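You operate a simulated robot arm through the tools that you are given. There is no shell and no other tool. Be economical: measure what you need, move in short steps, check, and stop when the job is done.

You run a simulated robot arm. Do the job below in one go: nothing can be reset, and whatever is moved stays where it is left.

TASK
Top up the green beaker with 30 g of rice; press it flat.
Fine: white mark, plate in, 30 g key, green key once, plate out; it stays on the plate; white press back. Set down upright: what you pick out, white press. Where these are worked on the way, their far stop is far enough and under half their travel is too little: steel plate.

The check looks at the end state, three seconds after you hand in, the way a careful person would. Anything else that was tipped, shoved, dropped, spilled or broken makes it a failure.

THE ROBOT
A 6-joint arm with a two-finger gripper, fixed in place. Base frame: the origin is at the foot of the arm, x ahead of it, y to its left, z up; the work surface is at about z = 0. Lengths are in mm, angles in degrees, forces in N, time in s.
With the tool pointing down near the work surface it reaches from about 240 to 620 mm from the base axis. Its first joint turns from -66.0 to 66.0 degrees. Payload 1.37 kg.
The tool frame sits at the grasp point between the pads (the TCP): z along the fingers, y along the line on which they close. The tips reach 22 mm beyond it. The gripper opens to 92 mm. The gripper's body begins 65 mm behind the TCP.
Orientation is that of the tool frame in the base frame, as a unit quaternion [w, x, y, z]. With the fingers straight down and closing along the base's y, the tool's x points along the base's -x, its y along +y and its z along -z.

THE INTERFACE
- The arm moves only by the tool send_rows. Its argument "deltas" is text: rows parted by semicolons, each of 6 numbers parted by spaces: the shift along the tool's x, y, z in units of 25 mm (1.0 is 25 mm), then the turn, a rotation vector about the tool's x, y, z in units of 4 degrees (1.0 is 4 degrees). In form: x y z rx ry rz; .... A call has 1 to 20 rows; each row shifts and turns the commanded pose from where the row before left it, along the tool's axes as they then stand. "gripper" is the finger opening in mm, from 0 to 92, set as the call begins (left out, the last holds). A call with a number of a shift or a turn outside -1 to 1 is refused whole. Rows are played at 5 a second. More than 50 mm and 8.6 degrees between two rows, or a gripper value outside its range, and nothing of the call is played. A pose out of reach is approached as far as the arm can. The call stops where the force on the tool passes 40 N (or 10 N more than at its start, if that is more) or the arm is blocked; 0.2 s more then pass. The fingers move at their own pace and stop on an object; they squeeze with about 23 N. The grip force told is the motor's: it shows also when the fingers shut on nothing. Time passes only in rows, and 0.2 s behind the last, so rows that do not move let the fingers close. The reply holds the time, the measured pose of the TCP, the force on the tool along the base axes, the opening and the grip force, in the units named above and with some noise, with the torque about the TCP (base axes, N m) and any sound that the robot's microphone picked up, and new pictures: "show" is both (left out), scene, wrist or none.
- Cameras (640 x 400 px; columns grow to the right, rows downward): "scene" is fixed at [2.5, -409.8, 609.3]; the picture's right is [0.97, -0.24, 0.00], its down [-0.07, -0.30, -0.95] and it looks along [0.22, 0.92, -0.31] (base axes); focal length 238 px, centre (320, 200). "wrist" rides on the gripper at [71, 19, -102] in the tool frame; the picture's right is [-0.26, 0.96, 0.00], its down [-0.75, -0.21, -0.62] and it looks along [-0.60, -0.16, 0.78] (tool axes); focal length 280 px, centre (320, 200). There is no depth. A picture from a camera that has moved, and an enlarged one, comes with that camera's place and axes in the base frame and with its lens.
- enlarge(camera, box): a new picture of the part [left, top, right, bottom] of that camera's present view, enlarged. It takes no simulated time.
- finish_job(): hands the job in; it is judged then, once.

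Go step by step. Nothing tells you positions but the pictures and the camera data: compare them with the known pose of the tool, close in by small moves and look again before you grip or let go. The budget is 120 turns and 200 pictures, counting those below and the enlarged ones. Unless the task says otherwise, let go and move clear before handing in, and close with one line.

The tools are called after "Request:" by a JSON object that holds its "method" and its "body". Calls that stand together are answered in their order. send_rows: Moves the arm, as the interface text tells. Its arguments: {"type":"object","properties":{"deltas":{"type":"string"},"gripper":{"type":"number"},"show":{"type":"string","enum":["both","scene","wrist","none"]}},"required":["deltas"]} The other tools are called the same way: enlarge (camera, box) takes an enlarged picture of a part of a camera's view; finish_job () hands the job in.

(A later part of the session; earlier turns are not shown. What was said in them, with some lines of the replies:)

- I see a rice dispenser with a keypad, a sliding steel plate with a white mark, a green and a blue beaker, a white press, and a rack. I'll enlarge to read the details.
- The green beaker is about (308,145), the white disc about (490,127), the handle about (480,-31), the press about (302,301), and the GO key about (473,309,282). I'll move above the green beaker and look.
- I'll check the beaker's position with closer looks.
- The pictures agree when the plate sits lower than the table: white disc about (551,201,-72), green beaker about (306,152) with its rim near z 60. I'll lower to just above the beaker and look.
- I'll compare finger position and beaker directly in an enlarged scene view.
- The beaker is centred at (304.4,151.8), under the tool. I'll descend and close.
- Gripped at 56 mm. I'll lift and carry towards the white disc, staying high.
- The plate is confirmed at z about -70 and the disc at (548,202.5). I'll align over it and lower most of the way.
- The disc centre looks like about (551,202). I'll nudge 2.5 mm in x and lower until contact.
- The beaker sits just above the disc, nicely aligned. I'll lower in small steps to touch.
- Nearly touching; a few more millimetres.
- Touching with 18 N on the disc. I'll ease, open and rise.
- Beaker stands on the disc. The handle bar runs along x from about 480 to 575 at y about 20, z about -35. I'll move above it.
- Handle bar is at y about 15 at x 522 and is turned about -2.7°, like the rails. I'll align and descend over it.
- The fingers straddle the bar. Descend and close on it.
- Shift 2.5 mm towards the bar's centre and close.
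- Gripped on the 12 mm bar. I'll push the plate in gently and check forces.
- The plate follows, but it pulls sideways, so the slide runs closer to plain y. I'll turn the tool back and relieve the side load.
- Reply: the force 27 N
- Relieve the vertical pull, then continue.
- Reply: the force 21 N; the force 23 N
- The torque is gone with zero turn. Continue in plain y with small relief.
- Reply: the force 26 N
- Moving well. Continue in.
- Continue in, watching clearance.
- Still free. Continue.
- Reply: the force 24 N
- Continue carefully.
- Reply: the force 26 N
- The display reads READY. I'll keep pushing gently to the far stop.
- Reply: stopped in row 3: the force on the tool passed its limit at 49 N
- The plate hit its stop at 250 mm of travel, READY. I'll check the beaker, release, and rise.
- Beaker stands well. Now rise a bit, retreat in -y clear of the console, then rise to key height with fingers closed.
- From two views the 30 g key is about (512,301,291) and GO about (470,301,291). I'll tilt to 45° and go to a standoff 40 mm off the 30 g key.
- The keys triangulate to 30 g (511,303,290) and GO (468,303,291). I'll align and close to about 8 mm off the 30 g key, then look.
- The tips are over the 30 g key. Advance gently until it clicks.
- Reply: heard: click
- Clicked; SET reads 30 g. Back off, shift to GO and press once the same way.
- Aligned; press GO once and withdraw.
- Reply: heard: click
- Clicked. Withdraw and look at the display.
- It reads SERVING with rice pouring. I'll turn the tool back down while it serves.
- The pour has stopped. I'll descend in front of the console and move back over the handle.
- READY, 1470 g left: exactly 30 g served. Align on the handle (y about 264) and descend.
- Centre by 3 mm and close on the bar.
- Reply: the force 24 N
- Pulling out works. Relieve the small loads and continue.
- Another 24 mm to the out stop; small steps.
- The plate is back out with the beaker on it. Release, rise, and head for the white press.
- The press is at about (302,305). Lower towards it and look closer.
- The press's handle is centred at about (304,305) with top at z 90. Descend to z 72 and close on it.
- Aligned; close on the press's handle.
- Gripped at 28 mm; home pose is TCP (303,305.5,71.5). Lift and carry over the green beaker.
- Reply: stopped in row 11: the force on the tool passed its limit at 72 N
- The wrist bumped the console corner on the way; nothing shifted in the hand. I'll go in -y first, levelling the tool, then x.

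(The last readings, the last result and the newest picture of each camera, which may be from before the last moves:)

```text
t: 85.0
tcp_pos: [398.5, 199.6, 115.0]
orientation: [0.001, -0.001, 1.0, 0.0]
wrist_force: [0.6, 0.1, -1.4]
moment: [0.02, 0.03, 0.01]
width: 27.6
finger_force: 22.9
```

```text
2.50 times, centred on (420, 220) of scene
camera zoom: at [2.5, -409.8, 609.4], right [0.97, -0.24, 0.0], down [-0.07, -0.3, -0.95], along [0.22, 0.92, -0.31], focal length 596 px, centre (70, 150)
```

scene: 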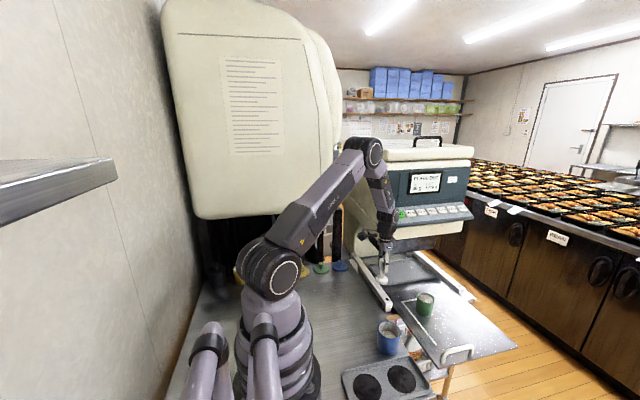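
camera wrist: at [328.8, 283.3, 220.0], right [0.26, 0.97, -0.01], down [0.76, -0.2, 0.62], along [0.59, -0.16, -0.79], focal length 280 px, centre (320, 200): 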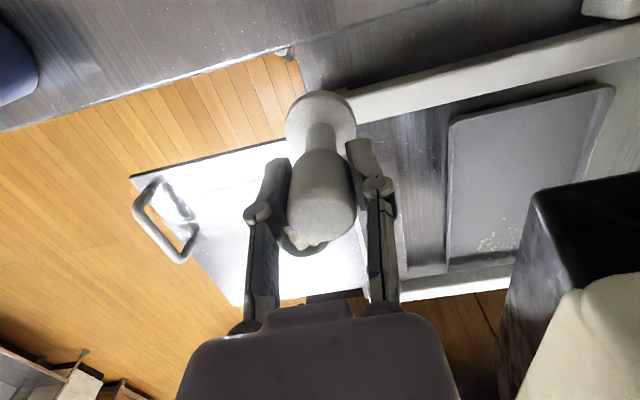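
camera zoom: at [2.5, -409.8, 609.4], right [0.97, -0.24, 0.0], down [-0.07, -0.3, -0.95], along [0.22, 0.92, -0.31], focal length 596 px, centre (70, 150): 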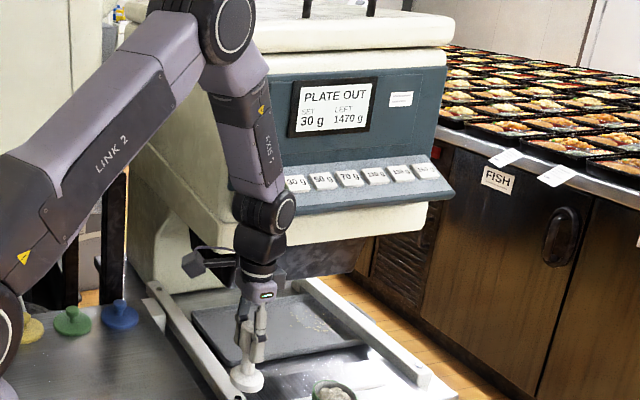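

Clear. Now move along x over the beaker.

Request:
{"method": "send_rows", "body": {"deltas": "-0.5 0 0 0 0 0;-0.7 0.03 0 0 0 0;-0.7 0.03 0 0 0 0;-0.7 0.03 0 0 0 0;-0.7 0 0 0 0 0;-0.7 0 0 0 0 0;-0.7 0 0 0 0 0;-0.7 0 0 0 0 0;-0.5 0 0 0 0 0;-0.2 0 0 0 0 0;0 0 0.5 0 0 0;0 0 0.4 0 0 0;0 0 0 0 0 0", "show": "wrist"}}

Request:
{"method": "enlarge", "body": {"camera": "scene", "box": [390, 240, 470, 330]}}

Request:
{"method": "enlarge", "body": {"camera": "wrist", "box": [220, 40, 420, 200]}}

```text
t: 87.8
tcp_pos: [551.7, 201.8, 95.0]
orientation: [0.001, 0.0, 1.0, -0.001]
wrist_force: [-0.7, 0.5, -0.7]
moment: [-0.01, -0.01, 0.0]
width: 27.8
finger_force: 23.0
camera wrist: at [479.9, 221.7, 196.0], right [0.26, 0.97, 0.0], down [0.75, -0.2, 0.63], along [0.6, -0.16, -0.78], focal length 280 px, centre (320, 200)
```

wrist: 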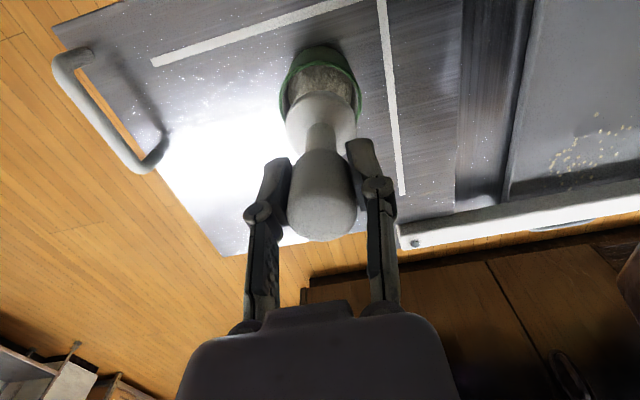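

```text
4.44 times, centred on (430, 285) of scene
camera zoom: at [2.5, -409.8, 609.4], right [0.97, -0.24, 0.0], down [-0.07, -0.3, -0.95], along [0.22, 0.92, -0.31], focal length 1060 px, centre (-169, -178)
```

zoom: 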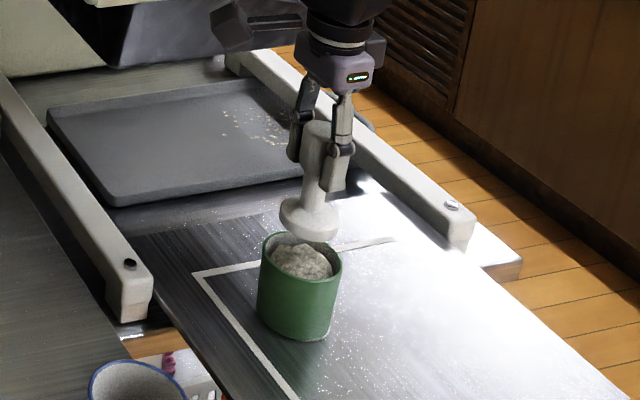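

```text
2.50 times, centred on (320, 120) of wrist
camera zoom: at [479.9, 221.7, 196.0], right [0.26, 0.97, 0.0], down [0.75, -0.2, 0.63], along [0.6, -0.16, -0.78], focal length 701 px, centre (320, 400)
```

zoom: 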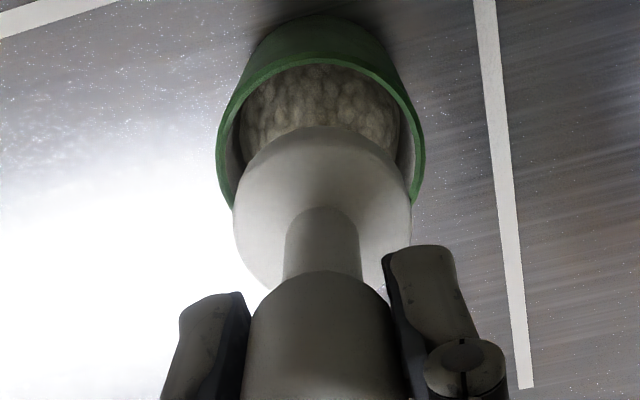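

The press needs about 2.5 mm more in x to centre. Adjust, lower to just above the rim and check.

Request:
{"method": "send_rows", "body": {"deltas": "-0.1 0 0.4 0 0 0;0 0 0.5 0 0 0;0 0 0.2 0 0 0;0 0 0 0 0 0", "show": "wrist"}}

Request:
{"method": "enlarge", "body": {"camera": "scene", "box": [400, 270, 450, 320]}}

Request:
{"method": "enlarge", "body": {"camera": "wrist", "box": [220, 40, 420, 200]}}

```text
t: 88.8
tcp_pos: [553.5, 202.1, 65.9]
orientation: [0.001, 0.0, 1.0, 0.0]
wrist_force: [0.6, -0.1, 0.1]
moment: [0.03, 0.0, 0.02]
width: 27.8
finger_force: 22.8
camera wrist: at [482.3, 221.4, 167.9], right [0.26, 0.97, 0.0], down [0.75, -0.2, 0.63], along [0.61, -0.16, -0.78], focal length 280 px, centre (320, 200)
```

wrist: 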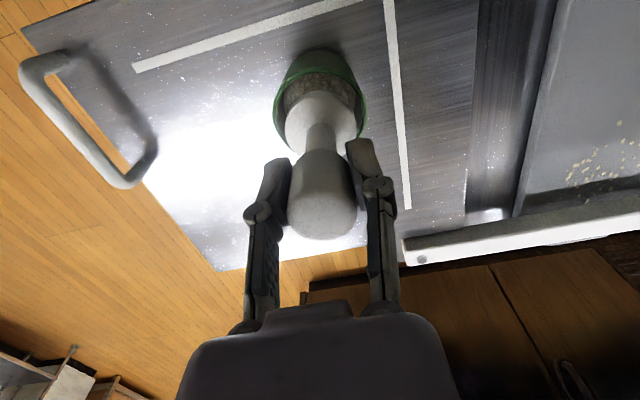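

```text
8.00 times, centred on (425, 295) of scene
camera zoom: at [2.5, -409.8, 609.3], right [0.97, -0.24, 0.0], down [-0.07, -0.3, -0.95], along [0.22, 0.92, -0.31], focal length 1908 px, centre (-520, -560)
```

zoom: 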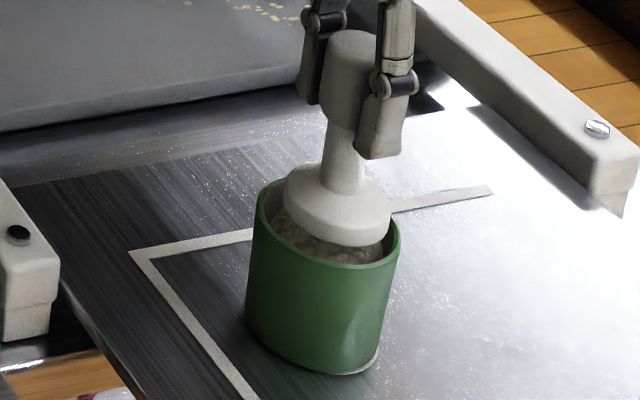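

```text
2.50 times, centred on (320, 120) of wrist
camera zoom: at [482.3, 221.4, 167.9], right [0.26, 0.97, 0.0], down [0.75, -0.2, 0.63], along [0.61, -0.16, -0.78], focal length 701 px, centre (320, 400)
```

zoom: 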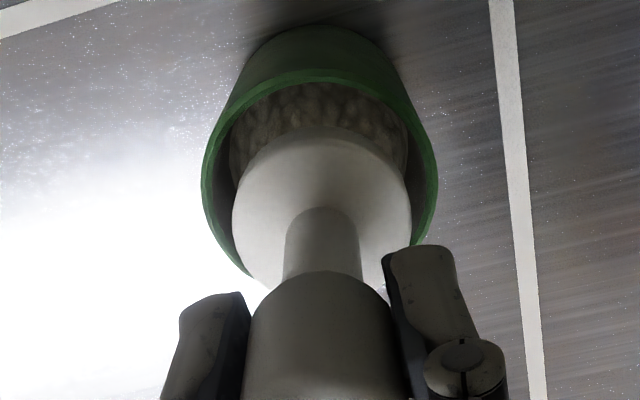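

Scene suggests the press is a few mm too far in x, wrist says about centred; I'll shift back 2.5 mm and recheck.

Request:
{"method": "send_rows", "body": {"deltas": "0.1 0 0.08 0 0 0;0 0 0 0 0 0", "show": "none"}}

Request:
{"method": "enlarge", "body": {"camera": "scene", "box": [407, 280, 443, 316]}}

Request:
{"method": "enlarge", "body": {"camera": "wrist", "box": [240, 50, 400, 150]}}

```text
t: 89.4
tcp_pos: [550.8, 201.7, 65.2]
orientation: [0.001, -0.001, 1.0, 0.0]
wrist_force: [0.0, -0.1, 1.6]
moment: [0.01, 0.0, 0.03]
width: 27.9
finger_force: 22.7
```

```text
11.11 times, centred on (425, 298) of scene
camera zoom: at [2.5, -409.8, 609.3], right [0.97, -0.24, 0.0], down [-0.07, -0.3, -0.95], along [0.22, 0.92, -0.31], focal length 2650 px, centre (-847, -889)
```

zoom: 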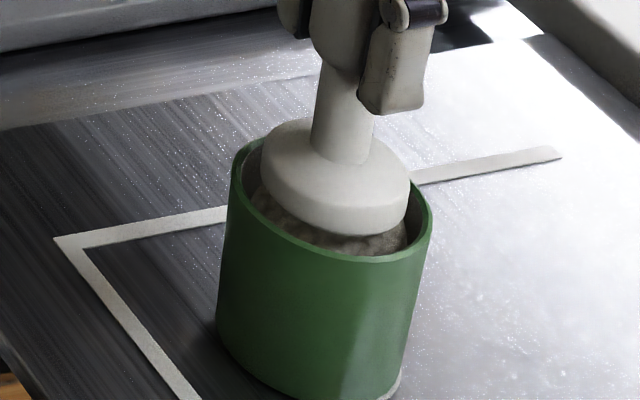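

```text
4.00 times, centred on (320, 100) of wrist
camera zoom: at [479.2, 221.5, 166.7], right [0.26, 0.97, 0.0], down [0.75, -0.2, 0.63], along [0.6, -0.16, -0.78], focal length 1122 px, centre (320, 600)
```

zoom: 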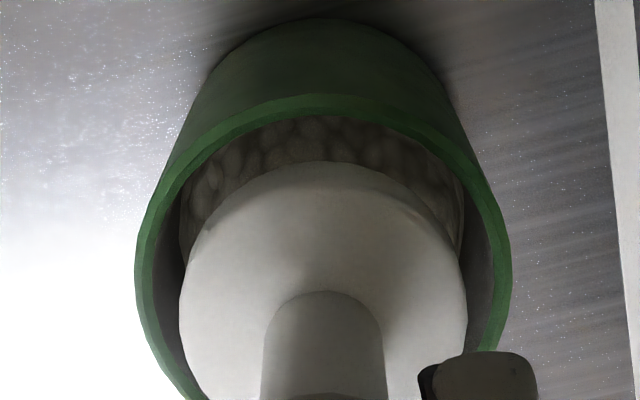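

Centred in both views. Lower slowly, watching the force.

Request:
{"method": "send_rows", "body": {"deltas": "0 0 0.1 0 0 0;0 0 0.1 0 0 0;0 0 0.1 0 0 0;0 0 0 0 0 0", "show": "none"}}

Request:
{"method": "enlarge", "body": {"camera": "scene", "box": [407, 280, 443, 316]}}

```text
t: 90.4
tcp_pos: [550.1, 203.3, 56.1]
orientation: [0.002, -0.001, 1.0, 0.0]
wrist_force: [-1.1, 0.8, 1.2]
moment: [0.02, 0.04, -0.04]
width: 27.4
finger_force: 22.4
```

```text
11.11 times, centred on (425, 298) of scene
camera zoom: at [2.5, -409.8, 609.3], right [0.97, -0.24, 0.0], down [-0.07, -0.3, -0.95], along [0.22, 0.92, -0.31], focal length 2650 px, centre (-847, -889)
```

zoom: 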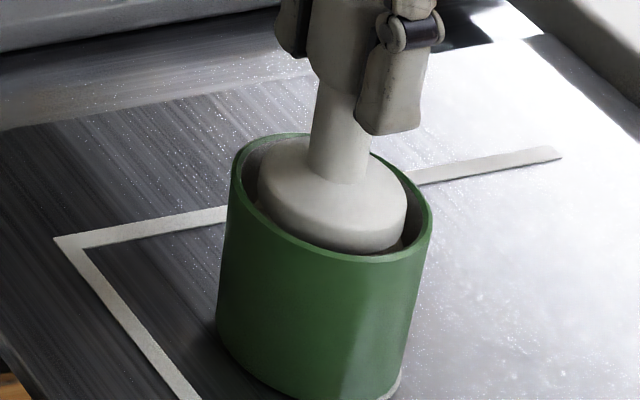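

Going in freely, centred. Continue down in small steps.

Request:
{"method": "send_rows", "body": {"deltas": "0 0 0.1 0 0 0;0 0 0.1 0 0 0;0 0 0.1 0 0 0;0 0 0 0 0 0", "show": "none"}}

Request:
{"method": "enlarge", "body": {"camera": "scene", "box": [407, 280, 443, 316]}}

```text
t: 91.4
tcp_pos: [551.6, 202.0, 50.6]
orientation: [0.001, 0.0, 1.0, 0.0]
wrist_force: [-0.4, 0.7, 1.7]
moment: [0.0, -0.04, -0.01]
width: 28.0
finger_force: 22.7
```

```text
11.11 times, centred on (425, 298) of scene
camera zoom: at [2.5, -409.8, 609.3], right [0.97, -0.24, 0.0], down [-0.07, -0.3, -0.95], along [0.22, 0.92, -0.31], focal length 2650 px, centre (-847, -889)
```

zoom: 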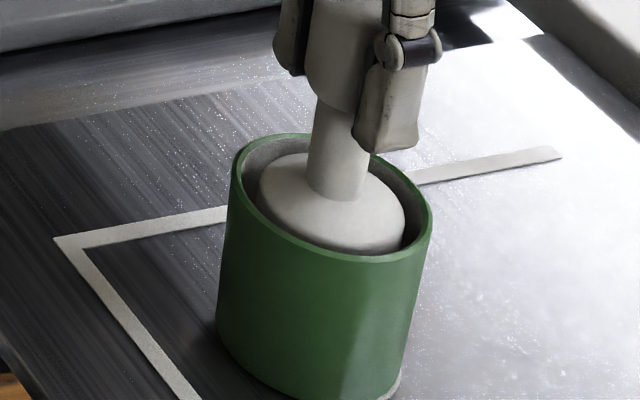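

Request:
{"method": "send_rows", "body": {"deltas": "0 0 0.1 0 0 0;0 0 0.1 0 0 0;0 0 0.1 0 0 0;0 0 0 0 0 0", "show": "none"}}

Request:
{"method": "send_rows", "body": {"deltas": "0 0 0.08 0 0 0;0 0 0.08 0 0 0;0 0 0 0 0 0", "show": "none"}}

Request:
{"method": "enlarge", "body": {"camera": "scene", "box": [407, 280, 443, 316]}}

```text
t: 92.4
tcp_pos: [551.9, 201.1, 43.5]
orientation: [0.002, 0.001, 1.0, -0.001]
wrist_force: [-0.4, 1.1, 2.5]
moment: [0.03, 0.0, -0.02]
width: 27.5
finger_force: 23.2
```

```text
t: 93.2
tcp_pos: [552.8, 201.6, 39.3]
orientation: [0.001, 0.0, 1.0, 0.001]
wrist_force: [-0.1, -0.3, 7.0]
moment: [-0.03, 0.01, -0.03]
width: 28.0
finger_force: 23.4
```

```text
11.11 times, centred on (425, 298) of scene
camera zoom: at [2.4, -409.8, 609.3], right [0.97, -0.24, 0.0], down [-0.07, -0.3, -0.95], along [0.22, 0.92, -0.31], focal length 2650 px, centre (-847, -889)
```

zoom: 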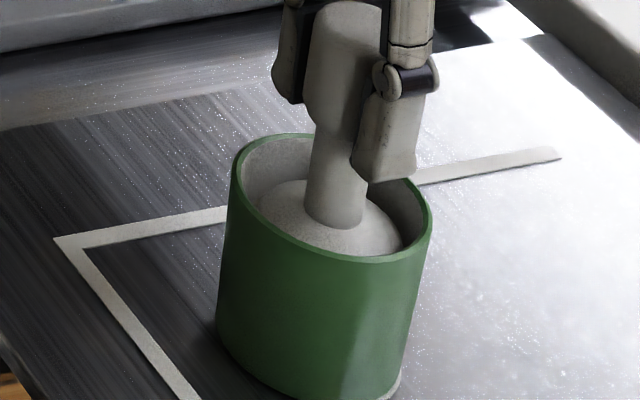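

Contact is building at 7 N. Press a bit more.

Request:
{"method": "send_rows", "body": {"deltas": "0 0 0.06 0 0 0;0 0 0.06 0 0 0;0 0 0 0 0 0", "show": "none"}}

Request:
{"method": "send_rows", "body": {"deltas": "0 0 0.05 0 0 0;0 0 0.05 0 0 0;0 0 0 0 0 0", "show": "none"}}

```text
t: 94.0
tcp_pos: [551.1, 203.4, 36.9]
orientation: [0.002, 0.0, 1.0, -0.001]
wrist_force: [0.1, -0.1, 11.9]
moment: [-0.03, 0.0, -0.02]
width: 28.2
finger_force: 23.2
```

```text
t: 94.8
tcp_pos: [552.5, 201.5, 33.6]
orientation: [0.002, 0.0, 1.0, -0.001]
wrist_force: [-0.4, -0.2, 15.7]
moment: [-0.01, -0.08, -0.01]
width: 27.8
finger_force: 22.4
```

Request:
{"method": "send_rows", "body": {"deltas": "0 0 0.06 0 0 0;0 0 0.06 0 0 0;0 0 0 0 0 0;0 0 0 0 0 0", "show": "wrist"}}

Request:
{"method": "enlarge", "body": {"camera": "scene", "box": [407, 275, 443, 311]}}

```text
t: 95.8
tcp_pos: [551.7, 202.2, 29.5]
orientation: [0.002, -0.001, 1.0, 0.0]
wrist_force: [0.7, 0.8, 19.5]
moment: [-0.01, -0.06, -0.01]
width: 27.9
finger_force: 23.3
camera wrist: at [480.3, 221.3, 131.9], right [0.26, 0.97, 0.0], down [0.75, -0.2, 0.63], along [0.61, -0.16, -0.78], focal length 280 px, centre (320, 200)
```

wrist: 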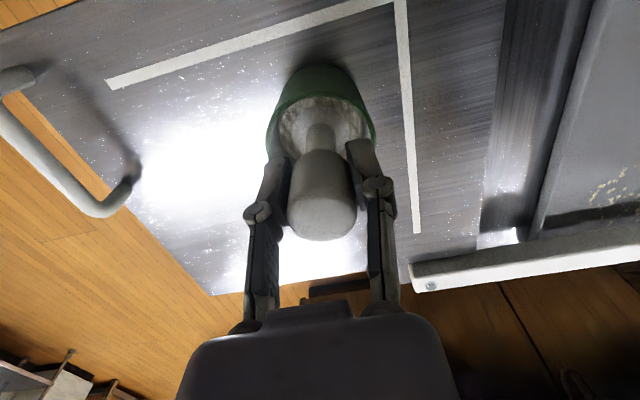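

```text
11.11 times, centred on (425, 293) of scene
camera zoom: at [2.3, -409.9, 609.3], right [0.97, -0.24, 0.0], down [-0.07, -0.3, -0.95], along [0.22, 0.92, -0.31], focal length 2650 px, centre (-847, -833)
```

zoom: 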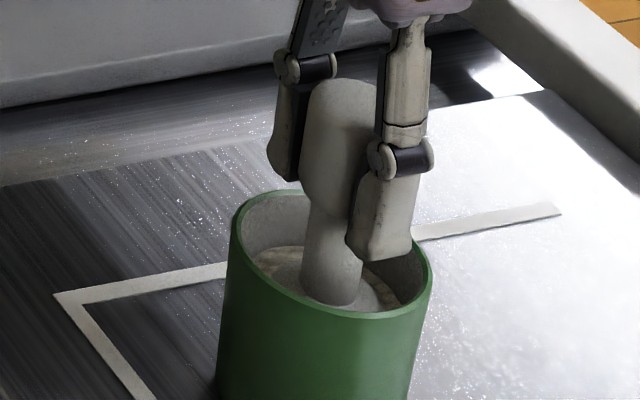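

About 20 N reached with the press seated evenly. Lift straight out and inspect the rice.

Request:
{"method": "send_rows", "body": {"deltas": "0 0 -0.2 0 0 0;0 0 -0.4 0 0 0;0 0 -0.6 0 0 0;0 0 -0.8 0 0 0;0 0 -0.8 0 0 0;0 0 -0.8 0 0 0;0 0 -0.6 0 0 0;0 0 0 0 0 0", "show": "wrist"}}

Request:
{"method": "enlarge", "body": {"camera": "scene", "box": [405, 275, 445, 325]}}

Request:
{"method": "enlarge", "body": {"camera": "wrist", "box": [260, 20, 380, 120]}}

```text
t: 97.6
tcp_pos: [550.3, 202.0, 135.1]
orientation: [0.001, -0.001, 1.0, 0.0]
wrist_force: [0.6, 0.8, -1.4]
moment: [-0.01, -0.04, -0.02]
width: 27.7
finger_force: 23.1
camera wrist: at [480.1, 221.3, 236.8], right [0.26, 0.97, 0.0], down [0.75, -0.2, 0.63], along [0.6, -0.16, -0.78], focal length 280 px, centre (320, 200)
```

wrist: 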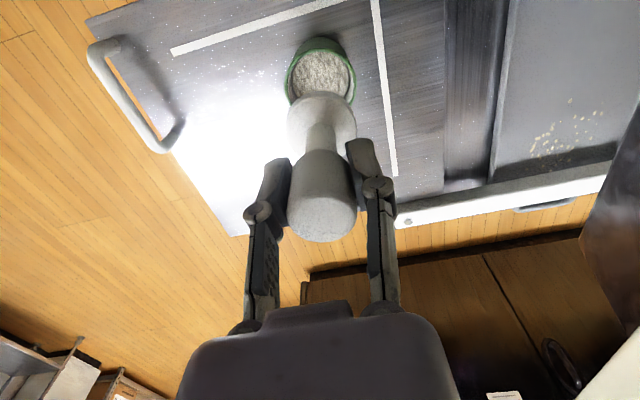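

```text
8.00 times, centred on (425, 300) of scene
camera zoom: at [2.5, -409.8, 609.4], right [0.97, -0.24, 0.0], down [-0.07, -0.3, -0.95], along [0.22, 0.92, -0.31], focal length 1908 px, centre (-520, -600)
```

zoom: 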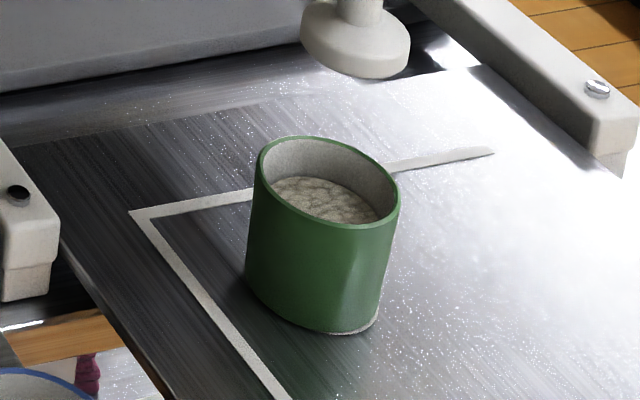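

```text
4.00 times, centred on (320, 70) of wrist
camera zoom: at [480.1, 221.3, 236.8], right [0.26, 0.97, 0.0], down [0.75, -0.2, 0.63], along [0.6, -0.16, -0.78], focal length 1122 px, centre (320, 720)
```

zoom: 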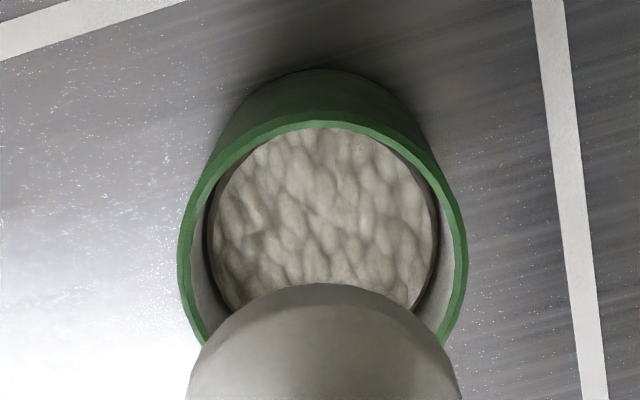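

The rice is flat. Return the press: x first, then y, then down to its home spot.

Request:
{"method": "send_rows", "body": {"deltas": "0.5 0 0 0 0 0;0.8 0 0 0 0 0;0.8 0 0 0 0 0;0.8 0 0 0 0 0;0.8 0 0 0 0 0;0.8 0 0 0 0 0;0.8 0 0 0 0 0;0.8 0 0 0 0 0;0.8 0 0 0 0 0;0.8 0 0 0 0 0;0.8 0 0 0 0 0;0.8 0 0 0 0 0;0.6 0 0 0 0 0;0 0 0 0 0 0", "show": "none"}}

Request:
{"method": "send_rows", "body": {"deltas": "0 0.5 0 0 0 0;0 0.8 0 0 0 0;0 0.8 0 0 0 0;0 0.8 0 0 0 0;0 0.8 0 0 0 0;0 0.44 0 0 0 0;0 0 0.6 0 0 0;0 0 0.6 0 0 0;0 0 0.4 0 0 0;0 0 0 0 0 0", "show": "both"}}

```text
t: 100.6
tcp_pos: [302.7, 203.6, 135.9]
orientation: [0.001, 0.0, 1.0, 0.0]
wrist_force: [-0.5, 0.0, -1.5]
moment: [-0.01, 0.01, 0.0]
width: 27.9
finger_force: 23.2
```

```text
t: 102.8
tcp_pos: [302.9, 305.1, 94.3]
orientation: [0.0, -0.001, 1.0, 0.001]
wrist_force: [0.2, -1.4, -2.3]
moment: [-0.01, -0.03, -0.02]
width: 28.0
finger_force: 23.2
camera wrist: at [231.8, 324.8, 196.8], right [0.26, 0.97, 0.0], down [0.75, -0.2, 0.63], along [0.6, -0.16, -0.78], focal length 280 px, centre (320, 200)
```

scene: 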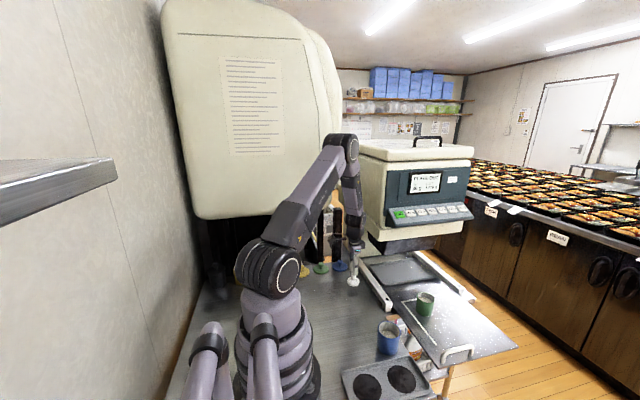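
wrist: 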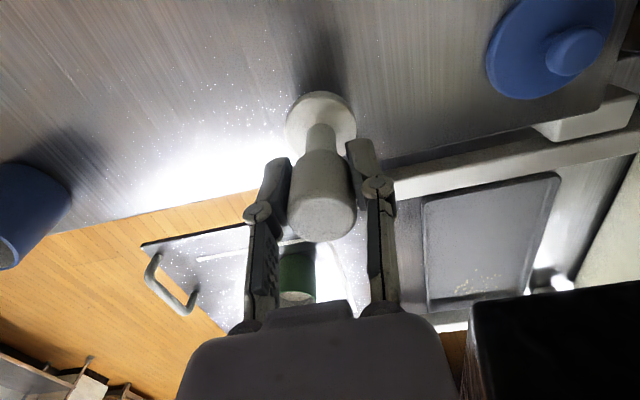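

Over home. Lower the last 23 mm gently to contact.

Request:
{"method": "send_rows", "body": {"deltas": "0 0 0.4 0 0 0;0 0 0.25 0 0 0;0 0 0.12 0 0 0;0 0 0.06 0 0 0;0 0 0.04 0 0 0;0 0 0 0 0 0", "show": "none"}}

Request:
{"method": "enlarge", "body": {"camera": "scene", "box": [330, 240, 380, 300]}}

```text
t: 104.2
tcp_pos: [304.3, 304.5, 73.4]
orientation: [0.001, -0.001, 1.0, 0.001]
wrist_force: [-0.2, -0.7, -1.4]
moment: [0.01, 0.0, -0.01]
width: 27.5
finger_force: 23.1
```

```text
6.67 times, centred on (355, 270) of scene
camera zoom: at [2.5, -409.8, 609.4], right [0.97, -0.24, 0.0], down [-0.07, -0.3, -0.95], along [0.22, 0.92, -0.31], focal length 1590 px, centre (87, -267)
```

zoom: 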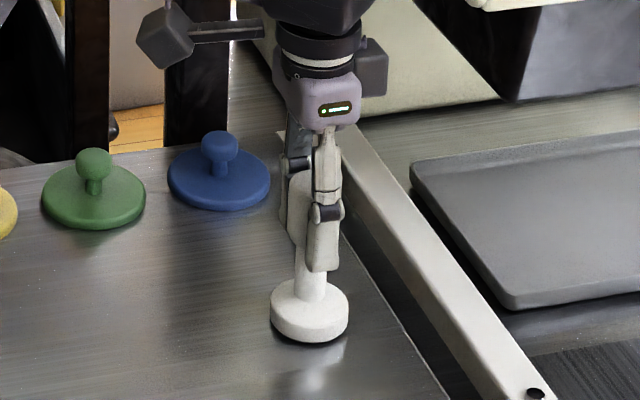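

Request:
{"method": "send_rows", "body": {"deltas": "0 0 0.04 0 0 0;0 0 0.04 0 0 0;0 0 0 0 0 0", "show": "none"}}

```text
t: 105.0
tcp_pos: [304.2, 305.8, 71.4]
orientation: [0.001, -0.001, 1.0, 0.0]
wrist_force: [-0.8, -4.3, 12.5]
moment: [-0.09, 0.07, 0.01]
width: 27.6
finger_force: 22.5
```

The base is on the table at 12.5 N. Release and rise.

Request:
{"method": "send_rows", "body": {"deltas": "0 0 -0.02 0 0 0;0 0 0 0 0 0;0 0 0 0 0 0;0 0 0 0 0 0;0 0 -0.4 0 0 0;0 0 -0.8 0 0 0;0 0 -1 0 0 0;0 0 -1 0 0 0;0 0 -1 0 0 0;0 0 -1 0 0 0;0 0 -1 0 0 0;0 0 0 0 0 0", "gripper": 60, "show": "both"}}

Request:
{"method": "enlarge", "body": {"camera": "scene", "box": [320, 240, 480, 380]}}

```text
t: 107.6
tcp_pos: [303.4, 305.7, 226.1]
orientation: [0.0, 0.001, 1.0, 0.0]
wrist_force: [0.5, 0.2, 0.0]
moment: [0.0, -0.02, 0.0]
width: 60.0
finger_force: 0.1
camera wrist: at [232.1, 324.6, 327.8], right [0.26, 0.97, 0.0], down [0.75, -0.2, 0.63], along [0.6, -0.16, -0.78], focal length 280 px, centre (320, 200)
```

scene: 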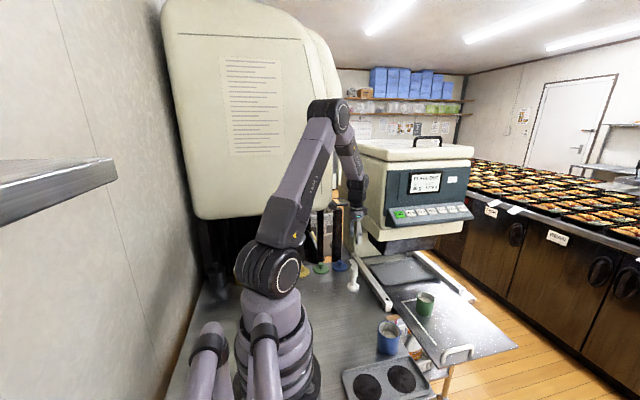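
wrist: 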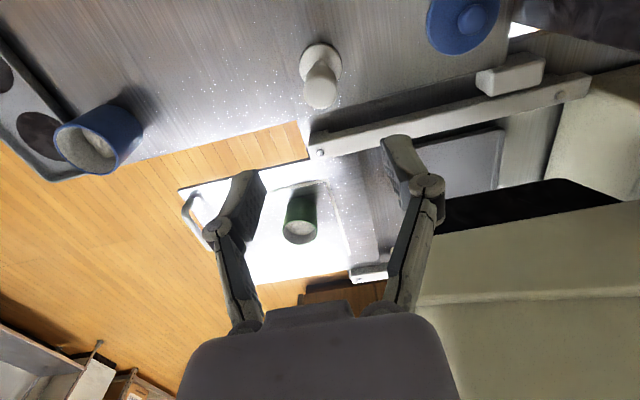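

```text
2.86 times, centred on (400, 310) of scene
camera zoom: at [2.5, -409.8, 609.3], right [0.97, -0.24, 0.0], down [-0.07, -0.3, -0.95], along [0.22, 0.92, -0.31], focal length 681 px, centre (91, -114)
```

zoom: 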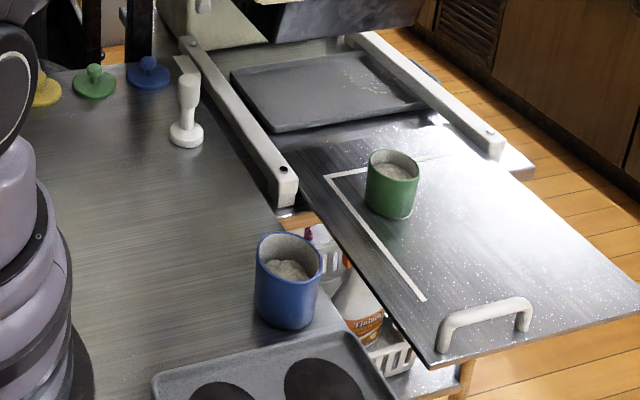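

Everything is in its place: the beaker is on the mark with the plate out, and the press stands back at home. I'm handing in.

Request:
{"method": "finish_job", "body": {}}

```text
The job is handed in.
```

The green beaker got its 30 g of rice (the display went from 1500 g to 1470 g left). The rice is pressed flat, the beaker stands on the white mark with the plate pulled out, and the white press is back upright in its place. On the way to the beaker with the press, the wrist bumped the dispenser hard enough to stop the move (72 N), but I saw nothing moved or damaged in the pictures afterwards.
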